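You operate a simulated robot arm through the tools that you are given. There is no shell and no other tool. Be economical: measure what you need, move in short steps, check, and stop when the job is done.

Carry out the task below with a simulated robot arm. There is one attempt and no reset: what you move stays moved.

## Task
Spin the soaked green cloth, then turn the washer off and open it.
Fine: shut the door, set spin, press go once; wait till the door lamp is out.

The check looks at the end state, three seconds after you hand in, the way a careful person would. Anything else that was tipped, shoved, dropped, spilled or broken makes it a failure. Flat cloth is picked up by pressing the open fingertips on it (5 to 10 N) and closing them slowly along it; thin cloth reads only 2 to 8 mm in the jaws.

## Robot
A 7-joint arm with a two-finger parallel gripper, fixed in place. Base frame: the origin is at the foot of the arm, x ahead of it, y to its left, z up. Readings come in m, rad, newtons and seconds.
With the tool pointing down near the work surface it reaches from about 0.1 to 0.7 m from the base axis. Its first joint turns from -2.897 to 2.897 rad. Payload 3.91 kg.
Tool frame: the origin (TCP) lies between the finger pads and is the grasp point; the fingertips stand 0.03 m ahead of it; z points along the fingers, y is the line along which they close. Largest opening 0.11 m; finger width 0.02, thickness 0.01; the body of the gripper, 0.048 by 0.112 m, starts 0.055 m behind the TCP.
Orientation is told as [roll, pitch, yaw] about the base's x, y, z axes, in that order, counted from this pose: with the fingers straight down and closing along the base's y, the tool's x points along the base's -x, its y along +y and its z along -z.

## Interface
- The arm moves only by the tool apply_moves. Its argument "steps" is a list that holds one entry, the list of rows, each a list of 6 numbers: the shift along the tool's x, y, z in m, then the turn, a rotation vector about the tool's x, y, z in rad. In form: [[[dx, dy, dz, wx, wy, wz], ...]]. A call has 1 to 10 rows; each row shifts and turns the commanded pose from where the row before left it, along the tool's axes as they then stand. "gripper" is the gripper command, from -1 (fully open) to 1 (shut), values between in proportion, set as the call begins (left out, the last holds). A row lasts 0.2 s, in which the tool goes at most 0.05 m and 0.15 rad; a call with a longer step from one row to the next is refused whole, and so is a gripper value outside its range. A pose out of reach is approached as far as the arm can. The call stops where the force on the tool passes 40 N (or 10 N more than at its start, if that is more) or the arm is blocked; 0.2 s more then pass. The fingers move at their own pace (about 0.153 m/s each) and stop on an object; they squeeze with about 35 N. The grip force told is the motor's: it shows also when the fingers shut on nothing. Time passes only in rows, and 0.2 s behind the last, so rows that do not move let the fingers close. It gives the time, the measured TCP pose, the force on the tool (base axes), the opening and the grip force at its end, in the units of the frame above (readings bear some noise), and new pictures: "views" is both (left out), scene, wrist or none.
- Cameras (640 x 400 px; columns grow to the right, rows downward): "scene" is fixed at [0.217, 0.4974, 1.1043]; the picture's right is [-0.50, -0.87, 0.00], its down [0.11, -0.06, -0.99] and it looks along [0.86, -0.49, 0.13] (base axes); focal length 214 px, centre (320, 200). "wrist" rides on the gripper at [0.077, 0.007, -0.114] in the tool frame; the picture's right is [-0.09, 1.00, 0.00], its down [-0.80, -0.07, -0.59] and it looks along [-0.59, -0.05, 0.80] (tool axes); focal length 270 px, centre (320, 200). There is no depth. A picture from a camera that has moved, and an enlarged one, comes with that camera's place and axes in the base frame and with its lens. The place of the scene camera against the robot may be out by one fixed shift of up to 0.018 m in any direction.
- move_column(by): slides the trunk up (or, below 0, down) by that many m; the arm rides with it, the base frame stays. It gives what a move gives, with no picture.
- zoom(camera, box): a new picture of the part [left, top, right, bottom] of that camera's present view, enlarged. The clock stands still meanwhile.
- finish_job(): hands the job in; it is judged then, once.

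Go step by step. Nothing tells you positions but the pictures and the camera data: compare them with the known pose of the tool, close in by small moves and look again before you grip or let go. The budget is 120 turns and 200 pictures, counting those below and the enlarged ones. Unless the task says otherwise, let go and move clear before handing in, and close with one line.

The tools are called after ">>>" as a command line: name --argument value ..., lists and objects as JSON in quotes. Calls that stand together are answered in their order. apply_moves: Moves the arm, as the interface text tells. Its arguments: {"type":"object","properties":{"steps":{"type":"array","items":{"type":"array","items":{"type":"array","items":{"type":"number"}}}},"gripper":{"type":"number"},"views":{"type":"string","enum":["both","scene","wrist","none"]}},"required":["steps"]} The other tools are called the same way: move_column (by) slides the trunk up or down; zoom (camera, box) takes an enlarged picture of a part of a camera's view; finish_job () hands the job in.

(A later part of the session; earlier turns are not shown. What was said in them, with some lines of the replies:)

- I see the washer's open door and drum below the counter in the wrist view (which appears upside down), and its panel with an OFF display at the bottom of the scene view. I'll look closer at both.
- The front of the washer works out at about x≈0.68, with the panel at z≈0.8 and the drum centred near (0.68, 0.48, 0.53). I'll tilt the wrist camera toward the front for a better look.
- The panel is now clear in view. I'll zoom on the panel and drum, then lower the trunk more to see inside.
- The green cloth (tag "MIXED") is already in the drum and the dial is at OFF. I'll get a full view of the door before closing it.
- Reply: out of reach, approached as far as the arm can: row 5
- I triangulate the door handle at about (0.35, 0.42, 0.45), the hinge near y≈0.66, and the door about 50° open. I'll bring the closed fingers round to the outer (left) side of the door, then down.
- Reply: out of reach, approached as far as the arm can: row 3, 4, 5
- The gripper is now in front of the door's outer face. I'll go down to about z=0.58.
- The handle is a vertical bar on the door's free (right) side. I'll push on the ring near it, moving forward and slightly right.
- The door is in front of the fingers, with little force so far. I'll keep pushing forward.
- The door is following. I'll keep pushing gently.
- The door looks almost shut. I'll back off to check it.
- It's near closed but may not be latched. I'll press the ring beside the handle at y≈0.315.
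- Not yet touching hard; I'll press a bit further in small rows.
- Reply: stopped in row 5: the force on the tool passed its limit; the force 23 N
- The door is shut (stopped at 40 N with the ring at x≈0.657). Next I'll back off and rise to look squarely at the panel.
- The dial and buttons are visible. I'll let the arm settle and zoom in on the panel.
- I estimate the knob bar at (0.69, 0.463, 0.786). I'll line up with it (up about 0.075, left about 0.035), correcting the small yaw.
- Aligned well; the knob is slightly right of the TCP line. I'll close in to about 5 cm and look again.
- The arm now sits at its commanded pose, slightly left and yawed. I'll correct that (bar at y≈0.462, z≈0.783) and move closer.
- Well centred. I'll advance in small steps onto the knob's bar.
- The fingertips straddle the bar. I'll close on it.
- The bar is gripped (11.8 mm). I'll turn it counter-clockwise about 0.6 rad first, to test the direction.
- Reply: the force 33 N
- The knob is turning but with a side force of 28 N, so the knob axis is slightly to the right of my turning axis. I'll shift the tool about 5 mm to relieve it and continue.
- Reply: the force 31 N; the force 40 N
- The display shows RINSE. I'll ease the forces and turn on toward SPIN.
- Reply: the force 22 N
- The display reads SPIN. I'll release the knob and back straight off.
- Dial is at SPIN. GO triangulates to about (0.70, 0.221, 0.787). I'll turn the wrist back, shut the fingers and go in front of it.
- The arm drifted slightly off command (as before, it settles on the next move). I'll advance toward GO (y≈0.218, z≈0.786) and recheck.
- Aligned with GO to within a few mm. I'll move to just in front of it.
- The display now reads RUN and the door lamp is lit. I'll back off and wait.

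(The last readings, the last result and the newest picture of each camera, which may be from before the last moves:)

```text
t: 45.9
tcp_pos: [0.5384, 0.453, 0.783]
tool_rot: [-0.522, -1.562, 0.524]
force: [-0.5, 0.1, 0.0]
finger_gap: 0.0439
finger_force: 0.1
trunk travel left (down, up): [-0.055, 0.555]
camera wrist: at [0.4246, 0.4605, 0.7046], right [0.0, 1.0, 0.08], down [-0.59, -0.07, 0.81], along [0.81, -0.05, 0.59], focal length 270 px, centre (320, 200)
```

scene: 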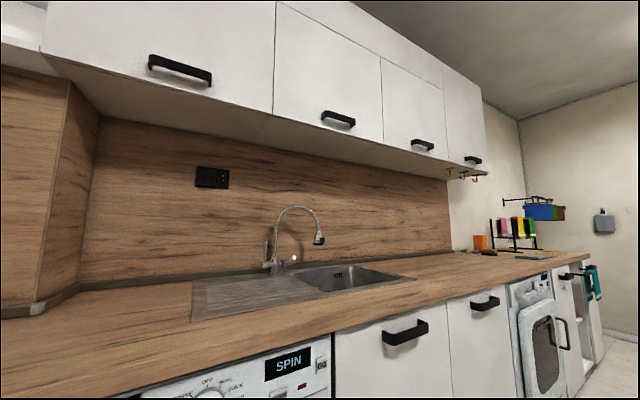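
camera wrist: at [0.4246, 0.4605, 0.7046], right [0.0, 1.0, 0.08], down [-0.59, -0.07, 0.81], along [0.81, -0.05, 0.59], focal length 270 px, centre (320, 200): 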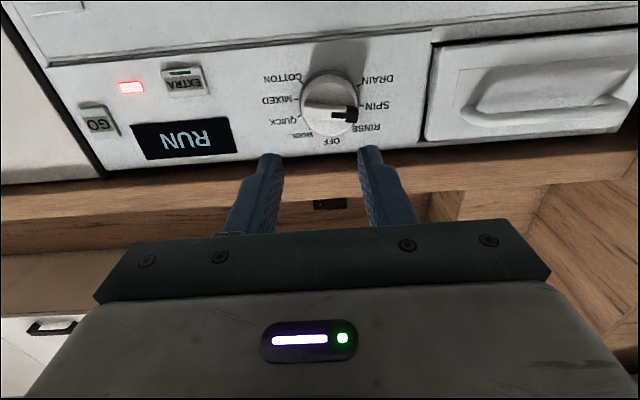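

It is running. While waiting I'll roll the wrist to match the bar's present direction.

>>> apply_moves --steps '[[[0, 0, 0, 0, 0, -0.139], [0, 0, 0, 0, 0, -0.139], [0, 0, 0, 0, 0, -0.139], [0, 0, 0, 0, 0, -0.139], [0, 0, 0, 0, 0, -0.139], [0, 0, 0, 0, 0, -0.139], [0, 0, 0, 0, 0, -0.139], [0, 0, 0, 0, 0, -0.139], [0, 0, 0, 0, 0, -0.139], [0, 0, 0, 0, 0, 0]]]' --views "none"

>>> apply_moves --steps '[[[0, 0, 0, 0, 0, 0], [0, 0, 0, 0, 0, 0], [0, 0, 0, 0, 0, 0], [0, 0, 0, 0, 0, 0], [0, 0, 0, 0, 0, 0], [0, 0, 0, 0, 0, 0], [0, 0, 0, 0, 0, 0], [0, 0, 0, 0, 0, 0], [0, 0, 0, 0, 0, 0], [0, 0, 0, 0, 0, 0]]]' --views "both"

```text
t: 48.1
tcp_pos: [0.5373, 0.4548, 0.782]
tool_rot: [-1.563, -0.314, 1.567]
force: [-0.1, 0.3, 0.4]
finger_gap: 0.0441
finger_force: 0.0
trunk travel left (down, up): [-0.055, 0.555]
```

```text
t: 50.3
tcp_pos: [0.5376, 0.4526, 0.7826]
tool_rot: [-1.564, -0.317, 1.566]
force: [0.2, 0.1, -0.7]
finger_gap: 0.0442
finger_force: 0.1
trunk travel left (down, up): [-0.055, 0.555]
camera wrist: at [0.4238, 0.3833, 0.7512], right [-0.01, 0.39, -0.92], down [-0.59, 0.74, 0.32], along [0.81, 0.55, 0.23], focal length 270 px, centre (320, 200)
```

scene: 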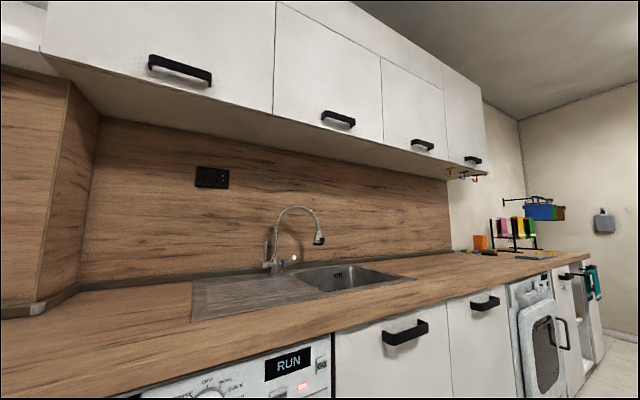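
wrist: 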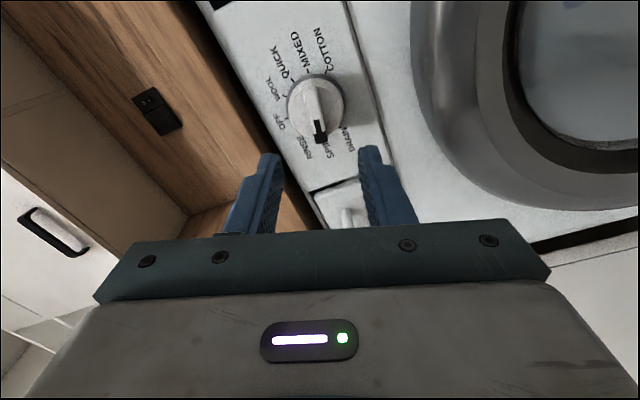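

Still RUN; the scene camera shows both the display and lamp, so I'll wait.

>>> apply_moves --steps '[[[0, 0, 0, 0, 0, 0], [0, 0, 0, 0, 0, 0], [0, 0, 0, 0, 0, 0], [0, 0, 0, 0, 0, 0], [0, 0, 0, 0, 0, 0], [0, 0, 0, 0, 0, 0], [0, 0, 0, 0, 0, 0], [0, 0, 0, 0, 0, 0], [0, 0, 0, 0, 0, 0], [0, 0, 0, 0, 0, 0]]]' --views "none"

>>> apply_moves --steps '[[[0, 0, 0, 0, 0, 0], [0, 0, 0, 0, 0, 0], [0, 0, 0, 0, 0, 0], [0, 0, 0, 0, 0, 0], [0, 0, 0, 0, 0, 0], [0, 0, 0, 0, 0, 0], [0, 0, 0, 0, 0, 0], [0, 0, 0, 0, 0, 0], [0, 0, 0, 0, 0, 0], [0, 0, 0, 0, 0, 0]]]' --views "none"

>>> apply_moves --steps '[[[0, 0, 0, 0, 0, 0], [0, 0, 0, 0, 0, 0], [0, 0, 0, 0, 0, 0], [0, 0, 0, 0, 0, 0], [0, 0, 0, 0, 0, 0], [0, 0, 0, 0, 0, 0], [0, 0, 0, 0, 0, 0], [0, 0, 0, 0, 0, 0], [0, 0, 0, 0, 0, 0], [0, 0, 0, 0, 0, 0]]]' --views "scene"

```text
t: 52.5
tcp_pos: [0.5371, 0.4532, 0.7826]
tool_rot: [-1.562, -0.316, 1.567]
force: [-0.1, -0.6, -0.4]
finger_gap: 0.0441
finger_force: 0.1
trunk travel left (down, up): [-0.055, 0.555]
```

```text
t: 54.7
tcp_pos: [0.5365, 0.4544, 0.7831]
tool_rot: [-1.561, -0.315, 1.567]
force: [-0.1, -0.6, -0.3]
finger_gap: 0.044
finger_force: 0.0
trunk travel left (down, up): [-0.055, 0.555]
```

```text
t: 56.9
tcp_pos: [0.5386, 0.4535, 0.7814]
tool_rot: [-1.561, -0.316, 1.567]
force: [0.2, 0.2, 0.2]
finger_gap: 0.0441
finger_force: 0.0
trunk travel left (down, up): [-0.055, 0.555]
```

scene: 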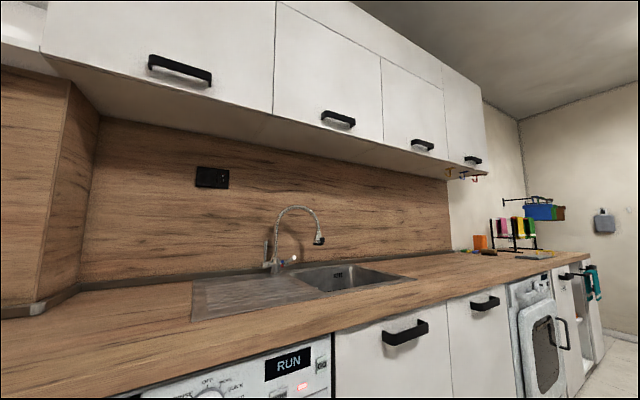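

Still running; I'll wait further.

>>> apply_moves --steps '[[[0, 0, 0, 0, 0, 0], [0, 0, 0, 0, 0, 0], [0, 0, 0, 0, 0, 0], [0, 0, 0, 0, 0, 0], [0, 0, 0, 0, 0, 0], [0, 0, 0, 0, 0, 0], [0, 0, 0, 0, 0, 0], [0, 0, 0, 0, 0, 0], [0, 0, 0, 0, 0, 0], [0, 0, 0, 0, 0, 0]]]' --views "none"

>>> apply_moves --steps '[[[0, 0, 0, 0, 0, 0], [0, 0, 0, 0, 0, 0], [0, 0, 0, 0, 0, 0], [0, 0, 0, 0, 0, 0], [0, 0, 0, 0, 0, 0], [0, 0, 0, 0, 0, 0], [0, 0, 0, 0, 0, 0], [0, 0, 0, 0, 0, 0], [0, 0, 0, 0, 0, 0], [0, 0, 0, 0, 0, 0]]]' --views "none"

>>> apply_moves --steps '[[[0, 0, 0, 0, 0, 0], [0, 0, 0, 0, 0, 0], [0, 0, 0, 0, 0, 0], [0, 0, 0, 0, 0, 0], [0, 0, 0, 0, 0, 0], [0, 0, 0, 0, 0, 0], [0, 0, 0, 0, 0, 0], [0, 0, 0, 0, 0, 0], [0, 0, 0, 0, 0, 0], [0, 0, 0, 0, 0, 0]]]' --views "none"

>>> apply_moves --steps '[[[0, 0, 0, 0, 0, 0], [0, 0, 0, 0, 0, 0], [0, 0, 0, 0, 0, 0], [0, 0, 0, 0, 0, 0], [0, 0, 0, 0, 0, 0], [0, 0, 0, 0, 0, 0], [0, 0, 0, 0, 0, 0], [0, 0, 0, 0, 0, 0], [0, 0, 0, 0, 0, 0], [0, 0, 0, 0, 0, 0]]]' --views "none"

>>> zoom --camera "scene" --box '[120, 320, 340, 400]'

```text
t: 59.1
tcp_pos: [0.5368, 0.4546, 0.7816]
tool_rot: [-1.563, -0.315, 1.567]
force: [-0.1, 0.5, -0.5]
finger_gap: 0.044
finger_force: 0.1
trunk travel left (down, up): [-0.055, 0.555]
```

```text
t: 61.3
tcp_pos: [0.537, 0.4539, 0.7826]
tool_rot: [-1.562, -0.316, 1.568]
force: [-0.2, -0.1, 0.7]
finger_gap: 0.044
finger_force: 0.1
trunk travel left (down, up): [-0.055, 0.555]
```

```text
t: 63.5
tcp_pos: [0.5378, 0.4536, 0.7819]
tool_rot: [-1.563, -0.316, 1.567]
force: [-0.1, -0.3, 0.6]
finger_gap: 0.0441
finger_force: 0.0
trunk travel left (down, up): [-0.055, 0.555]
```

```text
t: 65.7
tcp_pos: [0.5371, 0.452, 0.7812]
tool_rot: [-1.562, -0.315, 1.567]
force: [-0.7, 0.0, -0.5]
finger_gap: 0.0439
finger_force: 0.0
trunk travel left (down, up): [-0.055, 0.555]
```

```text
2.91 times, centred on (230, 360) of scene
camera zoom: at [0.217, 0.4974, 1.1043], right [-0.5, -0.87, 0.0], down [0.11, -0.06, -0.99], along [0.86, -0.49, 0.13], focal length 624 px, centre (582, -266)
```

zoom: 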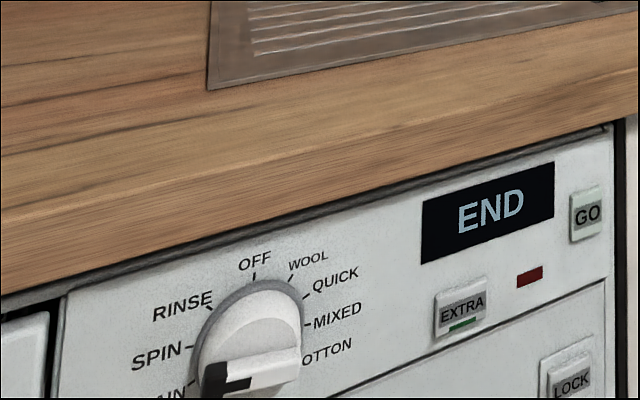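

END is shown and the lamp is out. Now I'll approach the knob to grip its bar again.

>>> apply_moves --steps '[[[-0.003, -0.0043, 0.02, 0, 0, 0], [0, 0, 0.03, 0, 0, 0], [0, 0, 0.025, 0, 0, 0], [0, 0, 0.015, 0, 0, 0], [0, 0, 0.012, 0, 0, 0], [0, 0, 0.01, 0, 0, 0], [0, 0, 0, 0, 0, 0]]]' --views "wrist"

```text
t: 67.3
tcp_pos: [0.6501, 0.4555, 0.7867]
tool_rot: [-1.562, -0.317, 1.567]
force: [-0.2, 0.4, 1.3]
finger_gap: 0.0441
finger_force: 0.1
trunk travel left (down, up): [-0.055, 0.555]
camera wrist: at [0.5363, 0.3848, 0.7551], right [-0.01, 0.39, -0.92], down [-0.59, 0.74, 0.32], along [0.81, 0.55, 0.23], focal length 270 px, centre (320, 200)
```

wrist: 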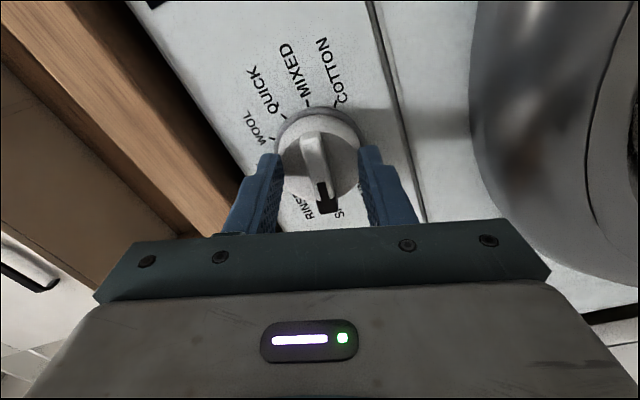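

The bar snapped a bit further to the SPIN detent; I'll roll another −0.19 rad to match, then grip.

>>> apply_moves --steps '[[[0, 0, 0, 0, 0, -0.1], [0, 0, 0, 0, 0, -0.09], [0, 0, 0, 0, 0, 0]]]' --views "wrist"

>>> apply_moves --steps '[[[0, 0, 0, 0, 0, 0], [0, 0, 0, 0, 0, 0], [0, 0, 0, 0, 0, 0]]]' --gripper 1 --views "wrist"

```text
t: 68.1
tcp_pos: [0.65, 0.4547, 0.7864]
tool_rot: [-1.561, -0.124, 1.57]
force: [0.4, -0.4, 0.7]
finger_gap: 0.0438
finger_force: 0.2
trunk travel left (down, up): [-0.055, 0.555]
camera wrist: at [0.5362, 0.3803, 0.7691], right [-0.01, 0.21, -0.98], down [-0.59, 0.79, 0.17], along [0.81, 0.58, 0.12], focal length 270 px, centre (320, 200)
```

wrist: 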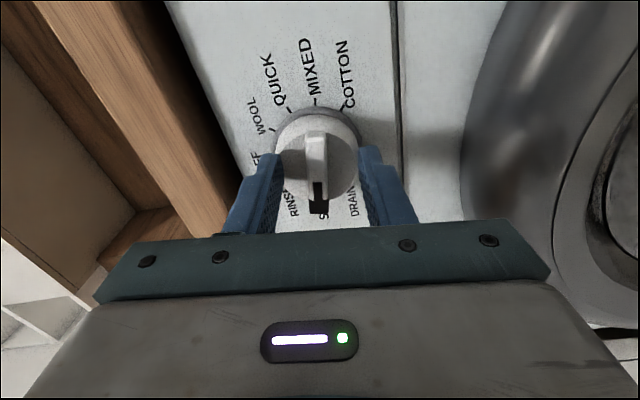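

```text
t: 68.9
tcp_pos: [0.6481, 0.4547, 0.7886]
tool_rot: [-1.564, -0.127, 1.572]
force: [8.6, 3.9, 14.1]
finger_gap: 0.012
finger_force: 44.8
trunk travel left (down, up): [-0.055, 0.555]
camera wrist: at [0.5362, 0.3799, 0.7707], right [-0.01, 0.21, -0.98], down [-0.59, 0.79, 0.17], along [0.8, 0.58, 0.12], focal length 270 px, centre (320, 200)
```

wrist: 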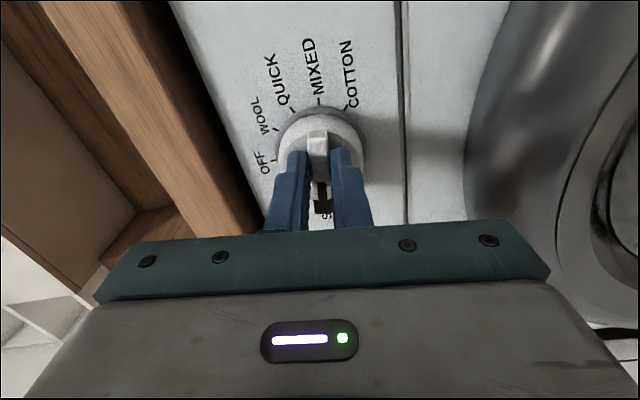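

Gripped, but the turning axis is about (0.462, 0.789). I'll loosen, recentre by 7 mm and grip again so the turn is free of side load.

>>> apply_moves --steps '[[[0, 0, 0, 0, 0, 0], [-0.0035, -0.0005, 0, 0, 0, 0], [-0.0035, -0.0015, 0, 0, 0, 0], [0, 0, 0, 0, 0, 0]]]' --gripper 0.6 --views "none"

>>> apply_moves --steps '[[[0, 0, 0, 0, 0, 0], [0, 0, 0, 0, 0, 0], [0, 0, 0, 0, 0, 0]]]' --gripper 1 --views "none"

>>> apply_moves --steps '[[[0, 0, 0, 0, 0, 0.12], [0, 0, 0, 0, 0, 0.12], [0, 0, 0, 0, 0, 0.12], [0, 0, 0, 0, 0, 0.12], [0, 0, 0, 0, 0, 0.12], [0, 0, 0, 0, 0, 0]]]' --views "none"

>>> zoom --camera "scene" --box '[120, 320, 340, 400]'

```text
t: 69.9
tcp_pos: [0.6508, 0.4621, 0.7896]
tool_rot: [-1.563, -0.125, 1.569]
force: [0.2, 0.7, 0.0]
finger_gap: 0.0219
finger_force: 0.0
trunk travel left (down, up): [-0.055, 0.555]
```

```text
t: 70.7
tcp_pos: [0.6496, 0.4629, 0.7888]
tool_rot: [-1.563, -0.126, 1.568]
force: [-1.2, -0.1, -1.7]
finger_gap: 0.0118
finger_force: 45.4
trunk travel left (down, up): [-0.055, 0.555]
```

```text
t: 72.1
tcp_pos: [0.6489, 0.4633, 0.7902]
tool_rot: [-1.56, -0.728, 1.564]
force: [6.8, 3.4, 1.6]
finger_gap: 0.0117
finger_force: 45.5
trunk travel left (down, up): [-0.055, 0.555]
```

```text
2.91 times, centred on (230, 360) of scene
camera zoom: at [0.217, 0.4974, 1.1043], right [-0.5, -0.87, 0.0], down [0.11, -0.06, -0.99], along [0.86, -0.49, 0.13], focal length 624 px, centre (582, -266)
```

zoom: 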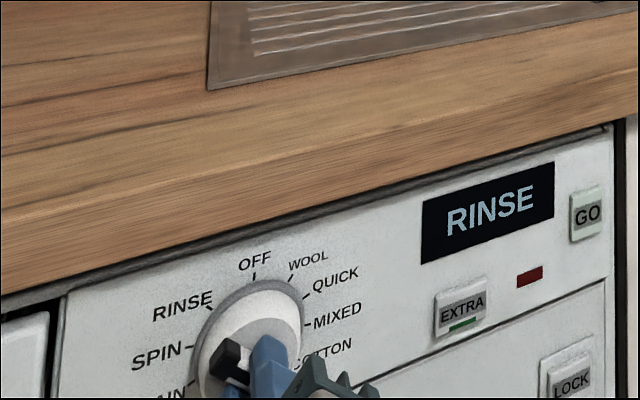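

Smooth turning now: it shows RINSE. I'll turn the remaining ~0.84 rad to OFF.

>>> apply_moves --steps '[[[0, 0, 0, 0, 0, 0.12], [0, 0, 0, 0, 0, 0.12], [0, 0, 0, 0, 0, 0.12], [0, 0, 0, 0, 0, 0.12], [0, 0, 0, 0, 0, 0.12], [0, 0, 0, 0, 0, 0.12], [0, 0, 0, 0, 0, 0.12], [0, 0, 0, 0, 0, 0]]]' --views "none"

>>> zoom --camera "scene" --box '[120, 320, 340, 400]'

```text
t: 73.9
tcp_pos: [0.6496, 0.4621, 0.788]
tool_rot: [-0.309, -1.562, 0.308]
force: [7.5, 2.8, 3.2]
finger_gap: 0.0118
finger_force: 45.0
trunk travel left (down, up): [-0.055, 0.555]
```

```text
2.91 times, centred on (230, 360) of scene
camera zoom: at [0.217, 0.4974, 1.1043], right [-0.5, -0.87, 0.0], down [0.11, -0.06, -0.99], along [0.86, -0.49, 0.13], focal length 624 px, centre (582, -266)
```

zoom: 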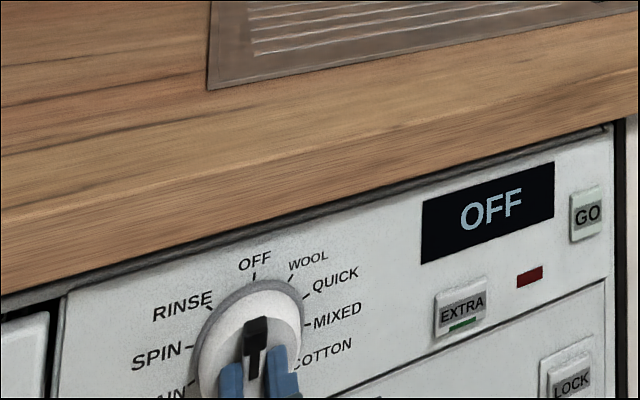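

OFF is shown. I'll release, back off, re-pitch the tool and head toward the door handle.

>>> apply_moves --steps '[[[0, 0, 0, 0, 0, 0], [0, 0, 0, 0, 0, 0], [0, 0, -0.02, 0, 0, 0], [0, 0, -0.04, 0, 0, 0], [0, 0, -0.04, 0, 0, 0], [0, 0, -0.04, 0, 0, 0], [0, 0, -0.04, 0, 0, 0], [0, 0, -0.03, 0, 0, 0]]]' --gripper 0.2 --views "none"

>>> apply_moves --steps '[[[0, -0.032, 0, 0, 0.134, 0], [0, -0.032, 0, 0, 0.134, 0], [0, -0.032, 0, 0, 0.134, 0], [0, -0.032, 0, 0, 0.134, 0], [0, -0.032, 0, 0, 0.134, 0], [0, -0.03, 0, 0, 0, 0]]]' --views "none"

>>> apply_moves --steps '[[[0.0313, 0, 0.0249, 0, 0, 0], [0.0313, 0, 0.0249, 0, 0, 0], [0.0313, 0, 0.0249, 0, 0, 0], [0.0313, 0, 0.0249, 0, 0, 0], [0.0313, 0, 0.0249, 0, 0, 0], [0, 0, 0, 0, 0, 0]]]' --views "wrist"

```text
t: 75.7
tcp_pos: [0.4765, 0.4275, 0.7928]
tool_rot: [0.485, -1.547, -0.567]
force: [0.8, -0.8, 0.2]
finger_gap: 0.0439
finger_force: 0.0
trunk travel left (down, up): [-0.055, 0.555]
```

```text
t: 76.3
tcp_pos: [0.4947, 0.3452, 0.7904]
tool_rot: [-0.072, -1.335, -0.082]
force: [-0.4, 1.1, -0.3]
finger_gap: 0.0443
finger_force: 0.1
trunk travel left (down, up): [-0.055, 0.555]
stopped in row 3: the arm was blocked; the commanded pose is now the measured one
```

```text
t: 77.7
tcp_pos: [0.5772, 0.3287, 0.6094]
tool_rot: [-0.069, -1.334, -0.087]
force: [0.4, -0.2, 0.7]
finger_gap: 0.0441
finger_force: 0.1
trunk travel left (down, up): [-0.055, 0.555]
camera wrist: at [0.4509, 0.355, 0.5595], right [0.17, 0.98, 0.07], down [-0.39, 0.0, 0.92], along [0.9, -0.19, 0.39], focal length 270 px, centre (320, 200)
```

wrist: 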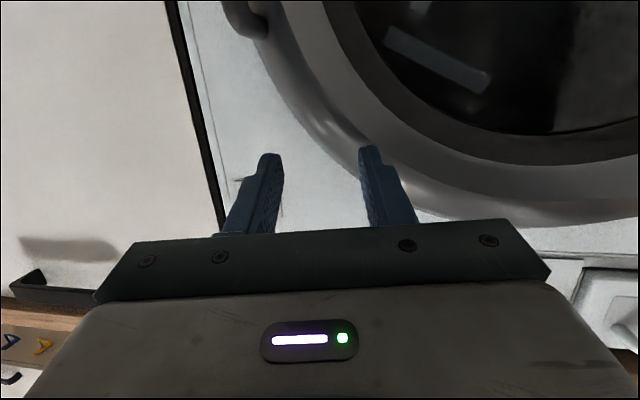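

The arm reported a block without force (joint limit), but nothing was touched. The handle is at the upper left of the view (below the gripper); I'll back away and go down, straightening the wrist.

>>> apply_moves --steps '[[[0.036, -0.0045, -0.0215, 0, 0, 0], [0.036, -0.0045, -0.0215, 0, 0, 0], [0.036, -0.0045, -0.0215, 0, 0, 0], [0.036, -0.0045, -0.0215, 0, 0, 0], [0, 0, 0, -0.05, 0.1, 0], [0, 0, 0, -0.05, 0.1, 0], [0, 0, 0, -0.05, 0.1, 0], [0, 0, 0, 0, 0.1, 0], [0, 0, 0, 0, 0, 0]]]' --views "wrist"

```text
t: 79.7
tcp_pos: [0.4583, 0.3276, 0.4908]
tool_rot: [0.067, -0.933, -0.067]
force: [0.4, 0.4, 0.0]
finger_gap: 0.0438
finger_force: 0.0
trunk travel left (down, up): [-0.055, 0.555]
camera wrist: at [0.3216, 0.3361, 0.4947], right [0.07, 0.99, 0.11], down [0.0, -0.11, 0.99], along [1.0, -0.07, 0.0], focal length 270 px, centre (320, 200)
```

wrist: 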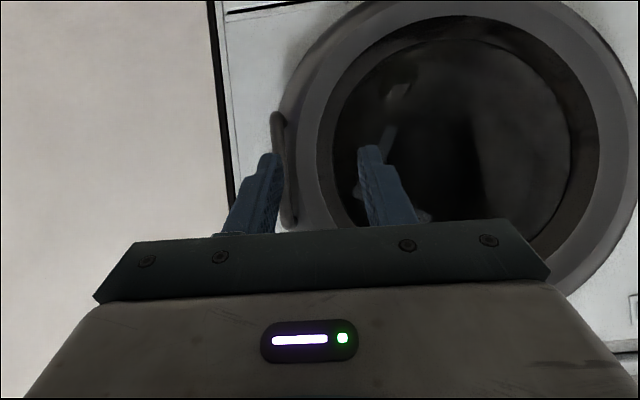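

The handle bar is clear: centre about (0.63, 0.276, 0.455). I'll line up and close in.

>>> apply_moves --steps '[[[-0.008, -0.0175, 0.027, 0, 0, 0], [-0.008, -0.0175, 0.027, 0, 0, 0], [-0.008, -0.017, 0.028, 0, 0, 0], [0, 0, 0, 0, 0, 0]]]' --gripper 0 --views "wrist"

```text
t: 80.7
tcp_pos: [0.5391, 0.2739, 0.4602]
tool_rot: [0.067, -0.934, -0.068]
force: [0.2, -0.2, -0.1]
finger_gap: 0.0551
finger_force: 0.0
trunk travel left (down, up): [-0.055, 0.555]
camera wrist: at [0.4013, 0.2835, 0.4638], right [0.07, 0.99, 0.11], down [0.0, -0.11, 0.99], along [1.0, -0.07, 0.0], focal length 270 px, centre (320, 200)
```

wrist: 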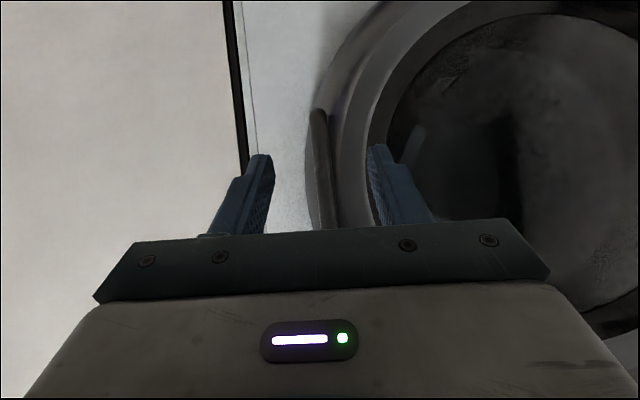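

Centred on the bar. Advancing slowly.

>>> apply_moves --steps '[[[-0.012, 0, 0.016, 0, 0, 0], [-0.012, 0, 0.016, 0, 0, 0], [-0.012, 0, 0.016, 0, 0, 0], [0, 0, 0, 0, 0, 0]]]' --views "wrist"

```text
t: 81.7
tcp_pos: [0.5985, 0.2721, 0.4604]
tool_rot: [0.066, -0.934, -0.071]
force: [-0.2, -0.2, 0.0]
finger_gap: 0.0549
finger_force: 0.0
trunk travel left (down, up): [-0.055, 0.555]
camera wrist: at [0.4612, 0.2826, 0.464], right [0.07, 0.99, 0.11], down [0.0, -0.11, 0.99], along [1.0, -0.07, 0.0], focal length 270 px, centre (320, 200)
```

wrist: 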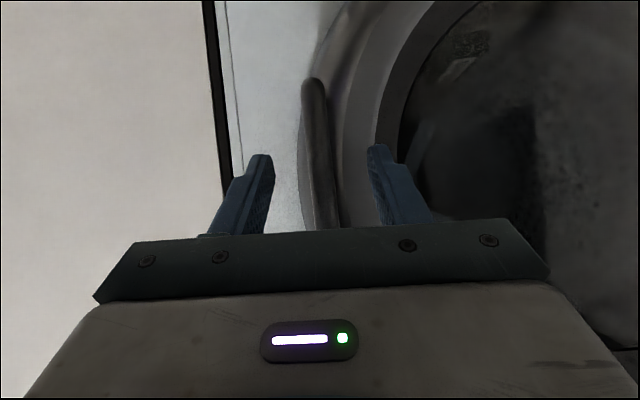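

>>> apply_moves --steps '[[[-0.006, 0, 0.008, 0, 0, 0], [-0.006, 0, 0.008, 0, 0, 0], [-0.003, 0, 0.004, 0, 0, 0], [0, 0, 0, 0, 0, 0]]]' --views "none"

>>> apply_moves --steps '[[[0, 0, 0, 0, 0, 0], [0, 0, 0, 0, 0, 0], [0, 0, 0, 0, 0, 0]]]' --gripper 1 --views "wrist"

```text
t: 82.7
tcp_pos: [0.6237, 0.2739, 0.4592]
tool_rot: [0.066, -0.933, -0.069]
force: [-0.5, -0.3, -1.0]
finger_gap: 0.0549
finger_force: 0.0
trunk travel left (down, up): [-0.055, 0.555]
```

```text
t: 83.5
tcp_pos: [0.6232, 0.2721, 0.4592]
tool_rot: [0.066, -0.934, -0.069]
force: [-0.3, -1.9, 0.6]
finger_gap: 0.0165
finger_force: 44.9
trunk travel left (down, up): [-0.055, 0.555]
camera wrist: at [0.486, 0.2821, 0.464], right [0.07, 0.99, 0.11], down [0.0, -0.11, 0.99], along [1.0, -0.07, 0.0], focal length 270 px, centre (320, 200)
```

wrist: 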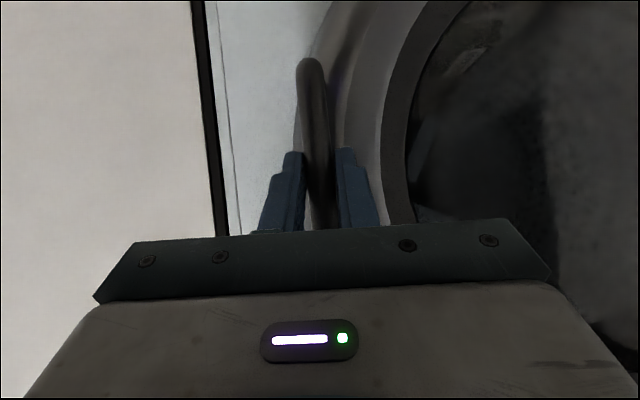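

The handle is gripped (16.5 mm). I'll pull gently along the door's arc, first about 4 cm.

>>> apply_moves --steps '[[[0.006, 0.001, -0.008, 0, 0, 0], [0.006, 0.002, -0.008, 0, 0, 0], [0.006, 0.002, -0.008, 0, 0, 0], [0.006, 0.003, -0.008, 0, 0, 0], [0, 0, 0, 0, 0, 0]]]' --views "wrist"

```text
t: 84.7
tcp_pos: [0.5837, 0.2786, 0.4587]
tool_rot: [0.065, -0.933, -0.071]
force: [-3.7, -17.7, 2.6]
finger_gap: 0.0163
finger_force: 45.1
trunk travel left (down, up): [-0.055, 0.555]
camera wrist: at [0.4466, 0.2892, 0.464], right [0.07, 0.99, 0.11], down [0.0, -0.11, 0.99], along [1.0, -0.07, 0.0], focal length 270 px, centre (320, 200)
```

wrist: 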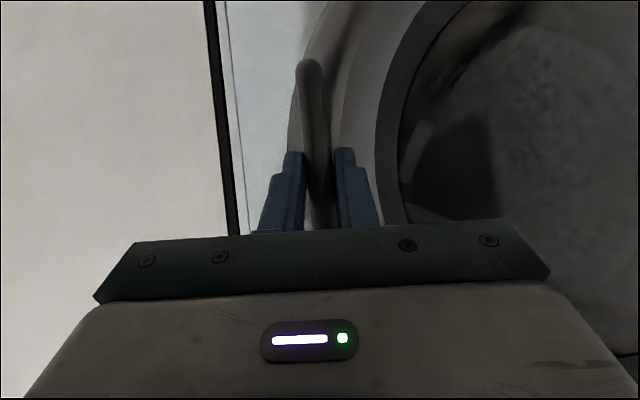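

The door is opening. I'll continue along the arc with some wrist yaw to follow it.

>>> apply_moves --steps '[[[0.0175, 0.005, -0.0234, 0.048, 0, 0.036], [0.0175, 0.0073, -0.0233, 0.048, 0, 0.036], [0.0174, 0.0077, -0.0232, 0.048, 0, 0.036], [0.0174, 0.0082, -0.0232, 0.048, 0, 0.036], [0, 0, 0, 0, 0, 0]]]' --views "wrist"

```text
t: 85.9
tcp_pos: [0.4698, 0.3213, 0.4587]
tool_rot: [0.069, -0.923, -0.309]
force: [-2.0, -2.5, 1.6]
finger_gap: 0.0165
finger_force: 45.6
trunk travel left (down, up): [-0.055, 0.555]
camera wrist: at [0.3396, 0.3642, 0.4658], right [0.3, 0.95, 0.11], down [-0.02, -0.11, 0.99], along [0.95, -0.3, -0.01], focal length 270 px, centre (320, 200)
```

wrist: 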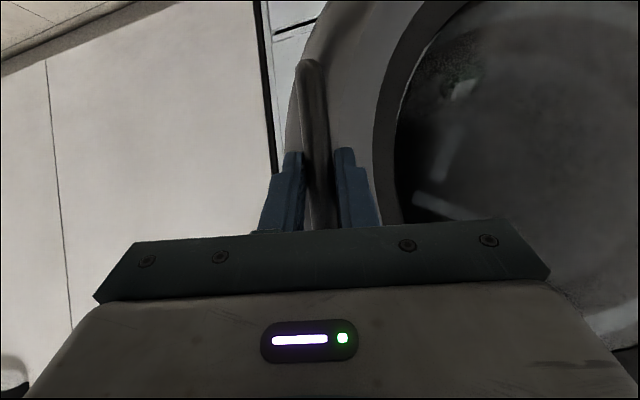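

Following well. Continuing.

>>> apply_moves --steps '[[[0.0173, 0.0084, -0.023, 0.055, 0, 0.041], [0.0173, 0.0085, -0.023, 0.055, 0, 0.041], [0.0173, 0.0087, -0.023, 0.055, 0, 0.041], [0.0173, 0.0088, -0.023, 0.055, 0, 0.041], [0, 0, 0, 0, 0, 0]]]' --views "wrist"

```text
t: 87.1
tcp_pos: [0.3996, 0.373, 0.4611]
tool_rot: [0.061, -0.898, -0.652]
force: [-1.6, -1.9, -16.8]
finger_gap: 0.0164
finger_force: 45.2
trunk travel left (down, up): [-0.055, 0.555]
camera wrist: at [0.2914, 0.4569, 0.4705], right [0.61, 0.79, 0.11], down [-0.03, -0.11, 0.99], along [0.79, -0.61, -0.04], focal length 270 px, centre (320, 200)
```

wrist: 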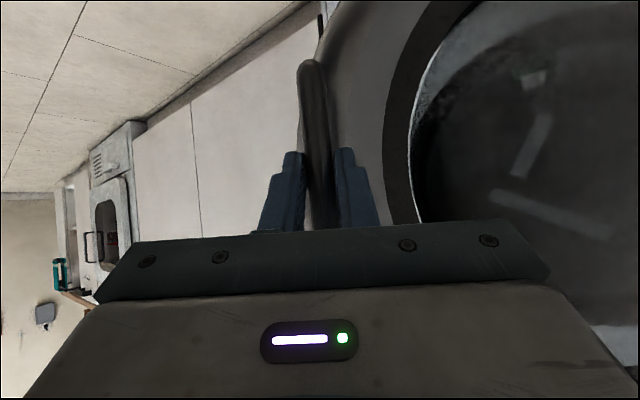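

About 36° open. A few more rows to pass the original opening.

>>> apply_moves --steps '[[[0.0186, 0.004, -0.0232, 0, 0, 0], [0.0176, 0.006, -0.0235, 0, 0, 0], [0.0173, 0.0083, -0.023, 0, 0, 0], [0.0168, 0.0103, -0.0224, 0, 0, 0], [0, 0, 0, 0, 0, 0]]]' --views "wrist"

```text
t: 87.8
tcp_pos: [0.3818, 0.3895, 0.4612]
tool_rot: [0.037, -0.933, -0.706]
force: [-4.2, -3.0, 5.8]
finger_gap: 0.016
finger_force: 45.3
trunk travel left (down, up): [-0.055, 0.555]
stopped in row 3: the force on the tool passed its limit (the readings are from after the stop); the commanded pose is now the measured one
camera wrist: at [0.2793, 0.4815, 0.4653], right [0.66, 0.74, 0.09], down [-0.06, -0.07, 1.0], along [0.75, -0.67, 0.0], focal length 270 px, centre (320, 200)
```

wrist: 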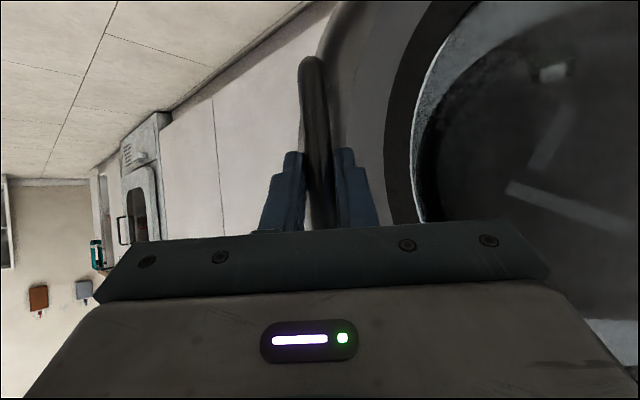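

The arm is at an awkward limit there (door about 40° open). I'll release the handle, back off, and finish by pushing from the inner side.

>>> apply_moves --steps '[[[0, 0, 0, 0, 0, 0], [0, 0, 0, 0, 0, 0], [0, 0, -0.02, 0, 0, 0], [0, 0, -0.03, 0, 0, 0], [0, 0, -0.03, 0, 0, 0], [0, 0, -0.02, 0, 0, 0], [0, 0, 0, 0, 0, 0]]]' --gripper 0.2 --views "wrist"

```text
t: 89.4
tcp_pos: [0.3516, 0.4171, 0.5168]
tool_rot: [0.035, -0.948, -0.782]
force: [-0.1, -0.1, 0.0]
finger_gap: 0.044
finger_force: 0.1
trunk travel left (down, up): [-0.055, 0.555]
camera wrist: at [0.2567, 0.5166, 0.5189], right [0.72, 0.69, 0.09], down [-0.07, -0.06, 1.0], along [0.69, -0.72, 0.01], focal length 270 px, centre (320, 200)
```

wrist: 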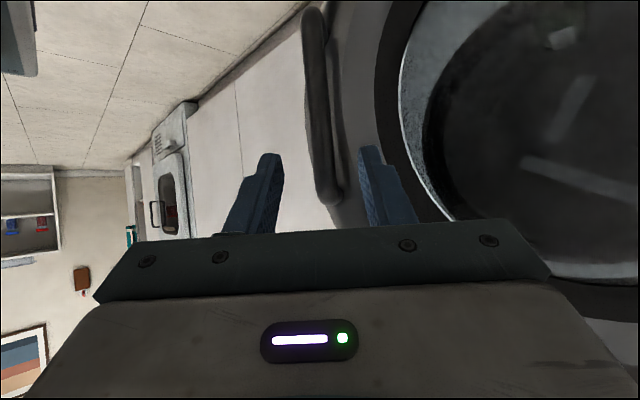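

Released and clear. I'll raise the trunk so the arm passes above the door.

>>> move_column --by 0.28

>>> apply_moves --steps '[[[0, 0, 0, -0.1, 0, -0.07], [0, 0, 0, -0.1, 0, -0.07], [0, 0, 0, -0.1, 0, -0.07], [0, 0, 0, -0.1, 0, -0.07], [0, 0, 0, -0.1, 0, -0.07], [0, 0, 0, 0, 0, 0]]]' --gripper 1 --views "wrist"

```text
t: 92.2
tcp_pos: [0.3513, 0.4174, 0.7986]
tool_rot: [0.04, -0.934, -0.786]
force: [0.8, 0.0, 0.1]
finger_gap: 0.0438
finger_force: 0.1
trunk travel left (down, up): [-0.335, 0.275]
```

```text
t: 92.8
tcp_pos: [0.3839, 0.3912, 0.7967]
tool_rot: [0.042, -0.954, -0.635]
force: [0.1, -0.4, -0.2]
finger_gap: 0.0
finger_force: 34.8
trunk travel left (down, up): [-0.335, 0.275]
stopped in row 3: the arm was blocked; the commanded pose is now the measured one
camera wrist: at [0.2756, 0.4764, 0.7982], right [0.6, 0.79, 0.1], down [-0.07, -0.07, 1.0], along [0.79, -0.61, 0.02], focal length 270 px, centre (320, 200)
```

wrist: 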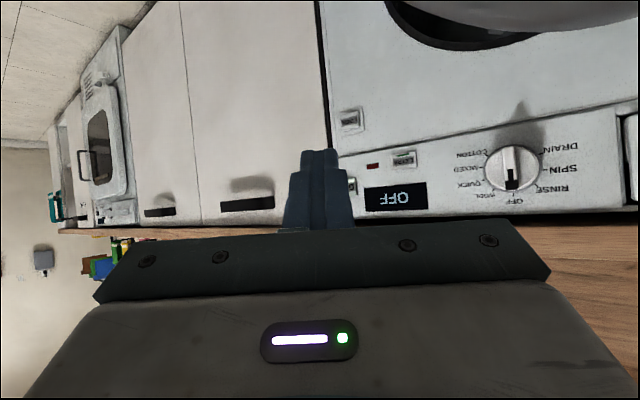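

The commanded pose was reset by a joint limit; I'll reduce pitch and keep unyawing.

>>> apply_moves --steps '[[[0, 0, 0, 0, 0.1, 0], [0, 0, 0, 0, 0.1, 0], [0, 0, 0, 0, 0.1, 0], [0, -0.02, 0, -0.06, 0, -0.06], [0, -0.02, 0, -0.06, 0, -0.06], [0, -0.02, 0, -0.06, 0, -0.06], [0, -0.02, 0, -0.06, 0, -0.06], [0, -0.02, 0, -0.06, 0, -0.06], [0, 0, 0, 0, 0, 0]]]' --views "wrist"

```text
t: 94.8
tcp_pos: [0.3629, 0.2798, 0.791]
tool_rot: [0.083, -0.683, -0.296]
force: [0.5, 0.2, -0.1]
finger_gap: 0.0
finger_force: 35.0
trunk travel left (down, up): [-0.335, 0.275]
camera wrist: at [0.2369, 0.3169, 0.8287], right [0.3, 0.94, 0.12], down [0.2, -0.19, 0.96], along [0.93, -0.27, -0.25], focal length 270 px, centre (320, 200)
```

wrist: 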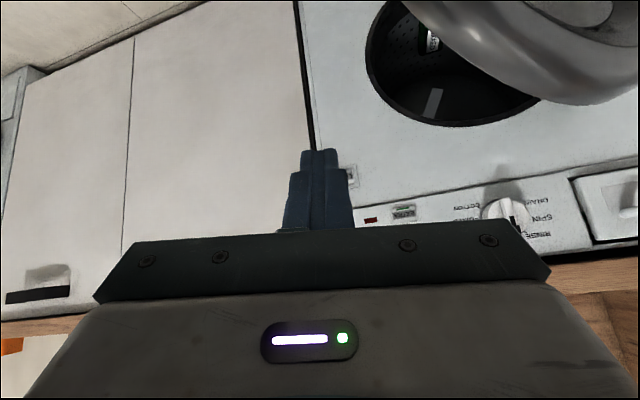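

Now I'm on the inner side of the door. I'll move forward a bit, then lower the trunk.

>>> apply_moves --steps '[[[-0.023, -0.005, 0.018, 0, 0, 0], [-0.023, -0.005, 0.018, 0, 0, 0], [-0.022, -0.005, 0.019, 0, 0, 0], [0, 0, 0, 0, 0, 0]]]' --views "none"

>>> move_column --by -0.25

>>> zoom --camera "wrist" --box '[0, 0, 640, 400]'

```text
t: 95.8
tcp_pos: [0.4259, 0.2718, 0.7908]
tool_rot: [0.097, -0.673, -0.237]
force: [0.1, 0.0, -0.2]
finger_gap: 0.0
finger_force: 35.4
trunk travel left (down, up): [-0.335, 0.275]
```

```text
t: 98.4
tcp_pos: [0.4261, 0.2725, 0.5397]
tool_rot: [0.096, -0.674, -0.235]
force: [-0.5, 0.9, 0.1]
finger_gap: 0.0
finger_force: 34.5
trunk travel left (down, up): [-0.085, 0.525]
```

```text
1.00 times, centred on (320, 200) of wrist
camera zoom: at [0.2978, 0.2993, 0.5801], right [0.24, 0.96, 0.13], down [0.22, -0.19, 0.96], along [0.94, -0.2, -0.26], focal length 270 px, centre (320, 200)
```

zoom: 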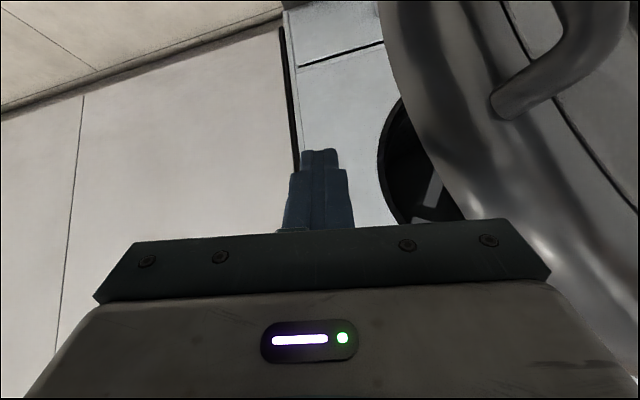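

The fingers are just right of the door's free edge. I'll go a bit deeper, then sweep left to push the door open from inside.

>>> apply_moves --steps '[[[-0.019, 0.0058, 0.0153, 0, 0, 0], [-0.019, 0.0058, 0.0153, 0, 0, 0], [0.0093, 0.028, -0.0075, 0, 0, 0], [0.0093, 0.028, -0.0075, 0, 0, 0], [0.0093, 0.028, -0.0075, 0, 0, 0], [0.0093, 0.028, -0.0075, 0, 0, 0], [0, 0, 0, 0, 0, 0]]]' --views "wrist"

```text
t: 99.4
tcp_pos: [0.4629, 0.3132, 0.5446]
tool_rot: [0.08, -0.668, -0.237]
force: [-13.1, -18.1, 17.8]
finger_gap: 0.0001
finger_force: 34.8
trunk travel left (down, up): [-0.085, 0.525]
stopped in row 4: the force on the tool passed its limit (the readings are from after the stop); the commanded pose is now the measured one
camera wrist: at [0.3366, 0.3411, 0.5842], right [0.25, 0.96, 0.12], down [0.23, -0.18, 0.96], along [0.94, -0.21, -0.27], focal length 270 px, centre (320, 200)
```

wrist: 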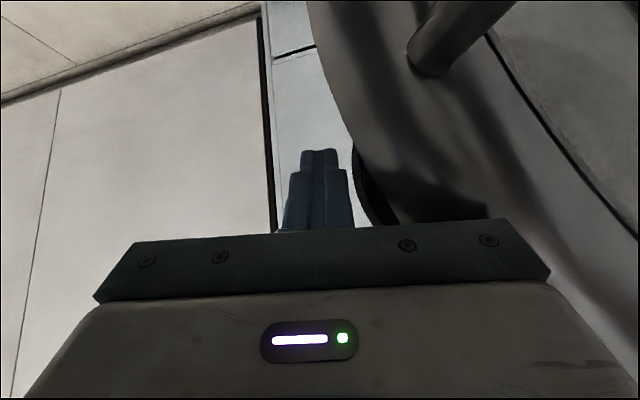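

The wide gripper body caught the door edge. I'll back off right, rise, point the tool down and come in from above on the door's inner side.

>>> apply_moves --steps '[[[0.01, -0.03, -0.01, 0, 0, 0], [0.01, -0.03, -0.01, 0, 0, 0], [0, -0.02, 0, 0, 0, 0], [0, 0, 0, 0, 0, 0]]]' --views "none"

>>> move_column --by 0.26

>>> apply_moves --steps '[[[0, 0, 0, 0, 0.12, 0], [0, 0, 0, 0, 0.12, 0], [0, 0, 0, 0, 0.12, 0], [0, 0, 0, 0, 0.12, 0], [0, 0, 0, 0, 0.12, 0], [0, 0, 0, 0, 0, 0]]]' --views "wrist"

```text
t: 100.4
tcp_pos: [0.4223, 0.2405, 0.5399]
tool_rot: [0.08, -0.668, -0.231]
force: [-0.2, -0.3, -0.3]
finger_gap: 0.0
finger_force: 35.0
trunk travel left (down, up): [-0.085, 0.525]
```

```text
t: 103.0
tcp_pos: [0.4231, 0.239, 0.8003]
tool_rot: [0.079, -0.664, -0.232]
force: [0.2, 1.2, 0.2]
finger_gap: 0.0001
finger_force: 34.8
trunk travel left (down, up): [-0.345, 0.265]
```

```text
t: 104.5
tcp_pos: [0.4223, 0.2396, 0.8001]
tool_rot: [0.062, -0.066, -0.188]
force: [0.6, -0.6, -0.6]
finger_gap: 0.0
finger_force: 35.0
trunk travel left (down, up): [-0.345, 0.265]
camera wrist: at [0.3405, 0.2561, 0.908], right [0.27, 0.96, 0.07], down [0.73, -0.25, 0.64], along [0.63, -0.12, -0.77], focal length 270 px, centre (320, 200)
```

wrist: 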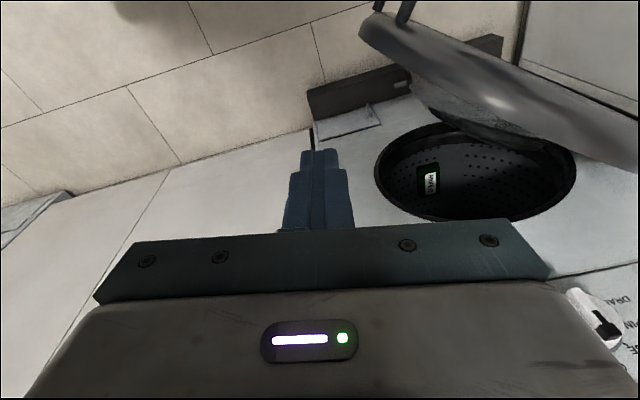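

Good top view: the door is about 40–45° open, the cloth is in the drum. I'll move above the inner side, keeping clear of the counter edge.

>>> apply_moves --steps '[[[-0.0235, 0.026, 0, 0, 0, 0], [-0.0235, 0.026, 0, 0, 0, 0], [-0.0235, 0.026, 0, 0, 0, 0], [-0.0235, 0.02, 0, 0, 0, 0], [0, 0, 0, 0, 0, 0]]]' --views "wrist"

```text
t: 105.7
tcp_pos: [0.5323, 0.3192, 0.8129]
tool_rot: [0.06, -0.067, -0.19]
force: [0.5, -0.7, 0.1]
finger_gap: 0.0
finger_force: 34.8
trunk travel left (down, up): [-0.345, 0.265]
camera wrist: at [0.4505, 0.3358, 0.9198], right [0.27, 0.96, 0.07], down [0.73, -0.25, 0.64], along [0.63, -0.12, -0.76], focal length 270 px, centre (320, 200)
```

wrist: 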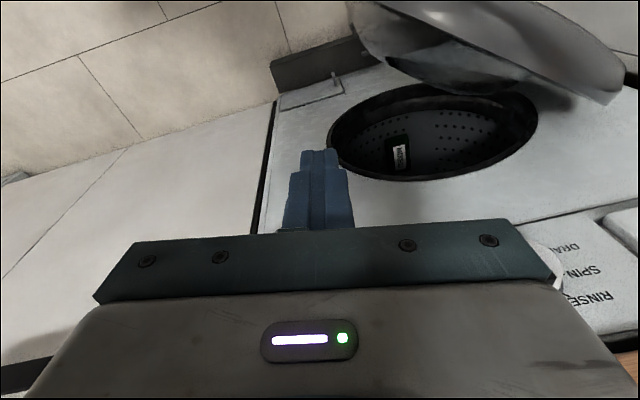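

Clear to go down. Lowering the trunk.

>>> move_column --by -0.24

>>> zoom --camera "wrist" --box '[0, 0, 640, 400]'

```text
t: 108.2
tcp_pos: [0.5324, 0.3191, 0.5725]
tool_rot: [0.061, -0.067, -0.188]
force: [0.1, -0.3, 0.3]
finger_gap: 0.0
finger_force: 35.1
trunk travel left (down, up): [-0.105, 0.505]
```

```text
1.00 times, centred on (320, 200) of wrist
camera zoom: at [0.45, 0.3356, 0.68], right [0.27, 0.96, 0.07], down [0.73, -0.25, 0.64], along [0.63, -0.12, -0.76], focal length 270 px, centre (320, 200)
```

zoom: 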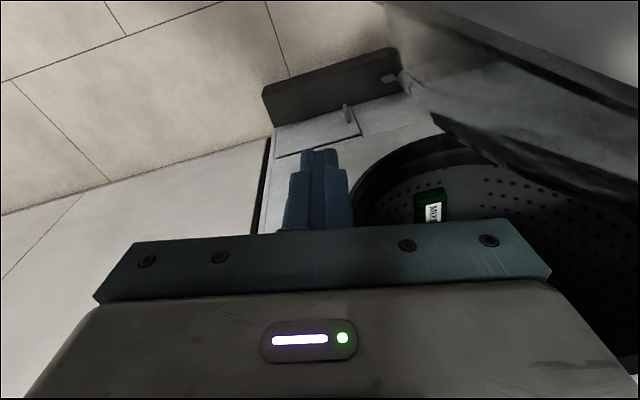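

In position inside the door. Sweeping left and back to push it open.

>>> apply_moves --steps '[[[0.0153, 0.0222, 0, 0, 0, 0], [0.0153, 0.0222, 0, 0, 0, 0], [0.0153, 0.0222, 0, 0, 0, 0], [0.0239, 0.0151, 0, 0, 0, 0], [0.0239, 0.0151, 0, 0, 0, 0], [0, 0, 0, 0, 0, 0]]]' --views "wrist"

```text
t: 109.5
tcp_pos: [0.4579, 0.4315, 0.5712]
tool_rot: [0.062, -0.07, -0.188]
force: [0.2, -0.6, 0.0]
finger_gap: 0.0001
finger_force: 35.4
trunk travel left (down, up): [-0.105, 0.505]
camera wrist: at [0.3751, 0.4483, 0.6795], right [0.27, 0.96, 0.07], down [0.73, -0.25, 0.64], along [0.63, -0.12, -0.76], focal length 270 px, centre (320, 200)
```

wrist: 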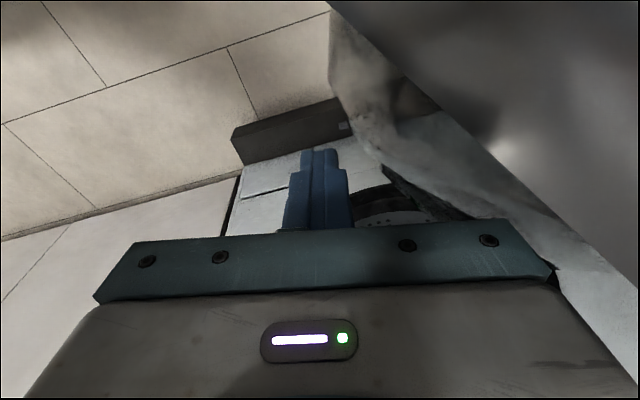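

The door is moving. A little more.

>>> apply_moves --steps '[[[0.0195, 0.02, 0, 0, 0, 0], [0.0195, 0.02, 0, 0, 0, 0], [0.0195, 0.02, 0, 0, 0, 0], [0.0195, 0.02, 0, 0, 0, 0], [0, 0, 0, 0, 0, 0]]]' --views "wrist"

```text
t: 110.8
tcp_pos: [0.3946, 0.5251, 0.5725]
tool_rot: [0.061, -0.068, -0.189]
force: [0.0, 0.7, 0.5]
finger_gap: 0.0
finger_force: 35.0
trunk travel left (down, up): [-0.105, 0.505]
camera wrist: at [0.3128, 0.5415, 0.6794], right [0.27, 0.96, 0.07], down [0.73, -0.25, 0.64], along [0.63, -0.12, -0.76], focal length 270 px, centre (320, 200)
```

wrist: 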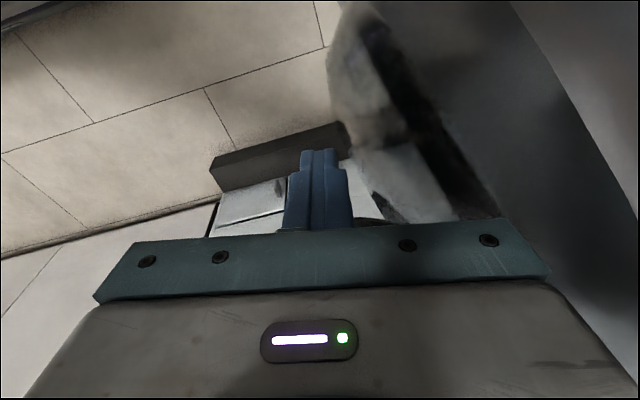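

The door is now widely open. I'll withdraw to the right, rise and check.

>>> apply_moves --steps '[[[-0.015, -0.03, 0, 0, 0, 0], [-0.015, -0.03, 0, 0, 0, 0], [-0.01, -0.03, 0, 0, 0, 0], [0, -0.03, 0, 0, 0, 0], [0, 0, 0, 0, 0, 0]]]' --views "none"

>>> move_column --by 0.3

>>> zoom --camera "wrist" --box '[0, 0, 640, 400]'

>>> zoom --camera "scene" --box '[120, 320, 340, 400]'

```text
t: 112.0
tcp_pos: [0.4125, 0.3999, 0.5664]
tool_rot: [0.059, -0.069, -0.19]
force: [1.2, 0.3, 0.7]
finger_gap: 0.0
finger_force: 34.9
trunk travel left (down, up): [-0.105, 0.505]
```

```text
t: 115.0
tcp_pos: [0.4114, 0.4006, 0.8669]
tool_rot: [0.062, -0.068, -0.188]
force: [-0.2, -0.5, 0.6]
finger_gap: 0.0001
finger_force: 35.1
trunk travel left (down, up): [-0.405, 0.205]
```

```text
1.00 times, centred on (320, 200) of wrist
camera zoom: at [0.3307, 0.4166, 0.9747], right [0.27, 0.96, 0.07], down [0.73, -0.25, 0.64], along [0.63, -0.12, -0.76], focal length 270 px, centre (320, 200)
```

zoom: 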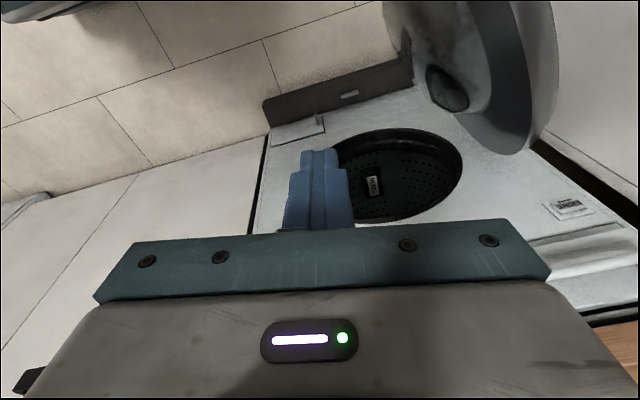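

```text
2.91 times, centred on (230, 360) of scene
camera zoom: at [0.217, 0.4974, 1.1043], right [-0.5, -0.87, 0.0], down [0.11, -0.06, -0.99], along [0.86, -0.49, 0.13], focal length 624 px, centre (582, -266)
```

zoom: 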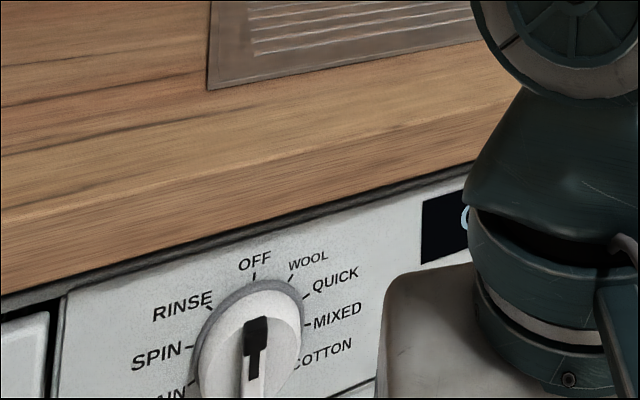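

The door stands wide open, the dial is at OFF, the spun cloth is still in the drum, and the arm is clear. I'm handing in.

>>> finish_job

```text
The job is handed in.
```

The green cloth has been spun: I pressed GO once, waited for END and for the door lamp to go out, then turned the washer to OFF and opened the door wide. The cloth is still in the drum.
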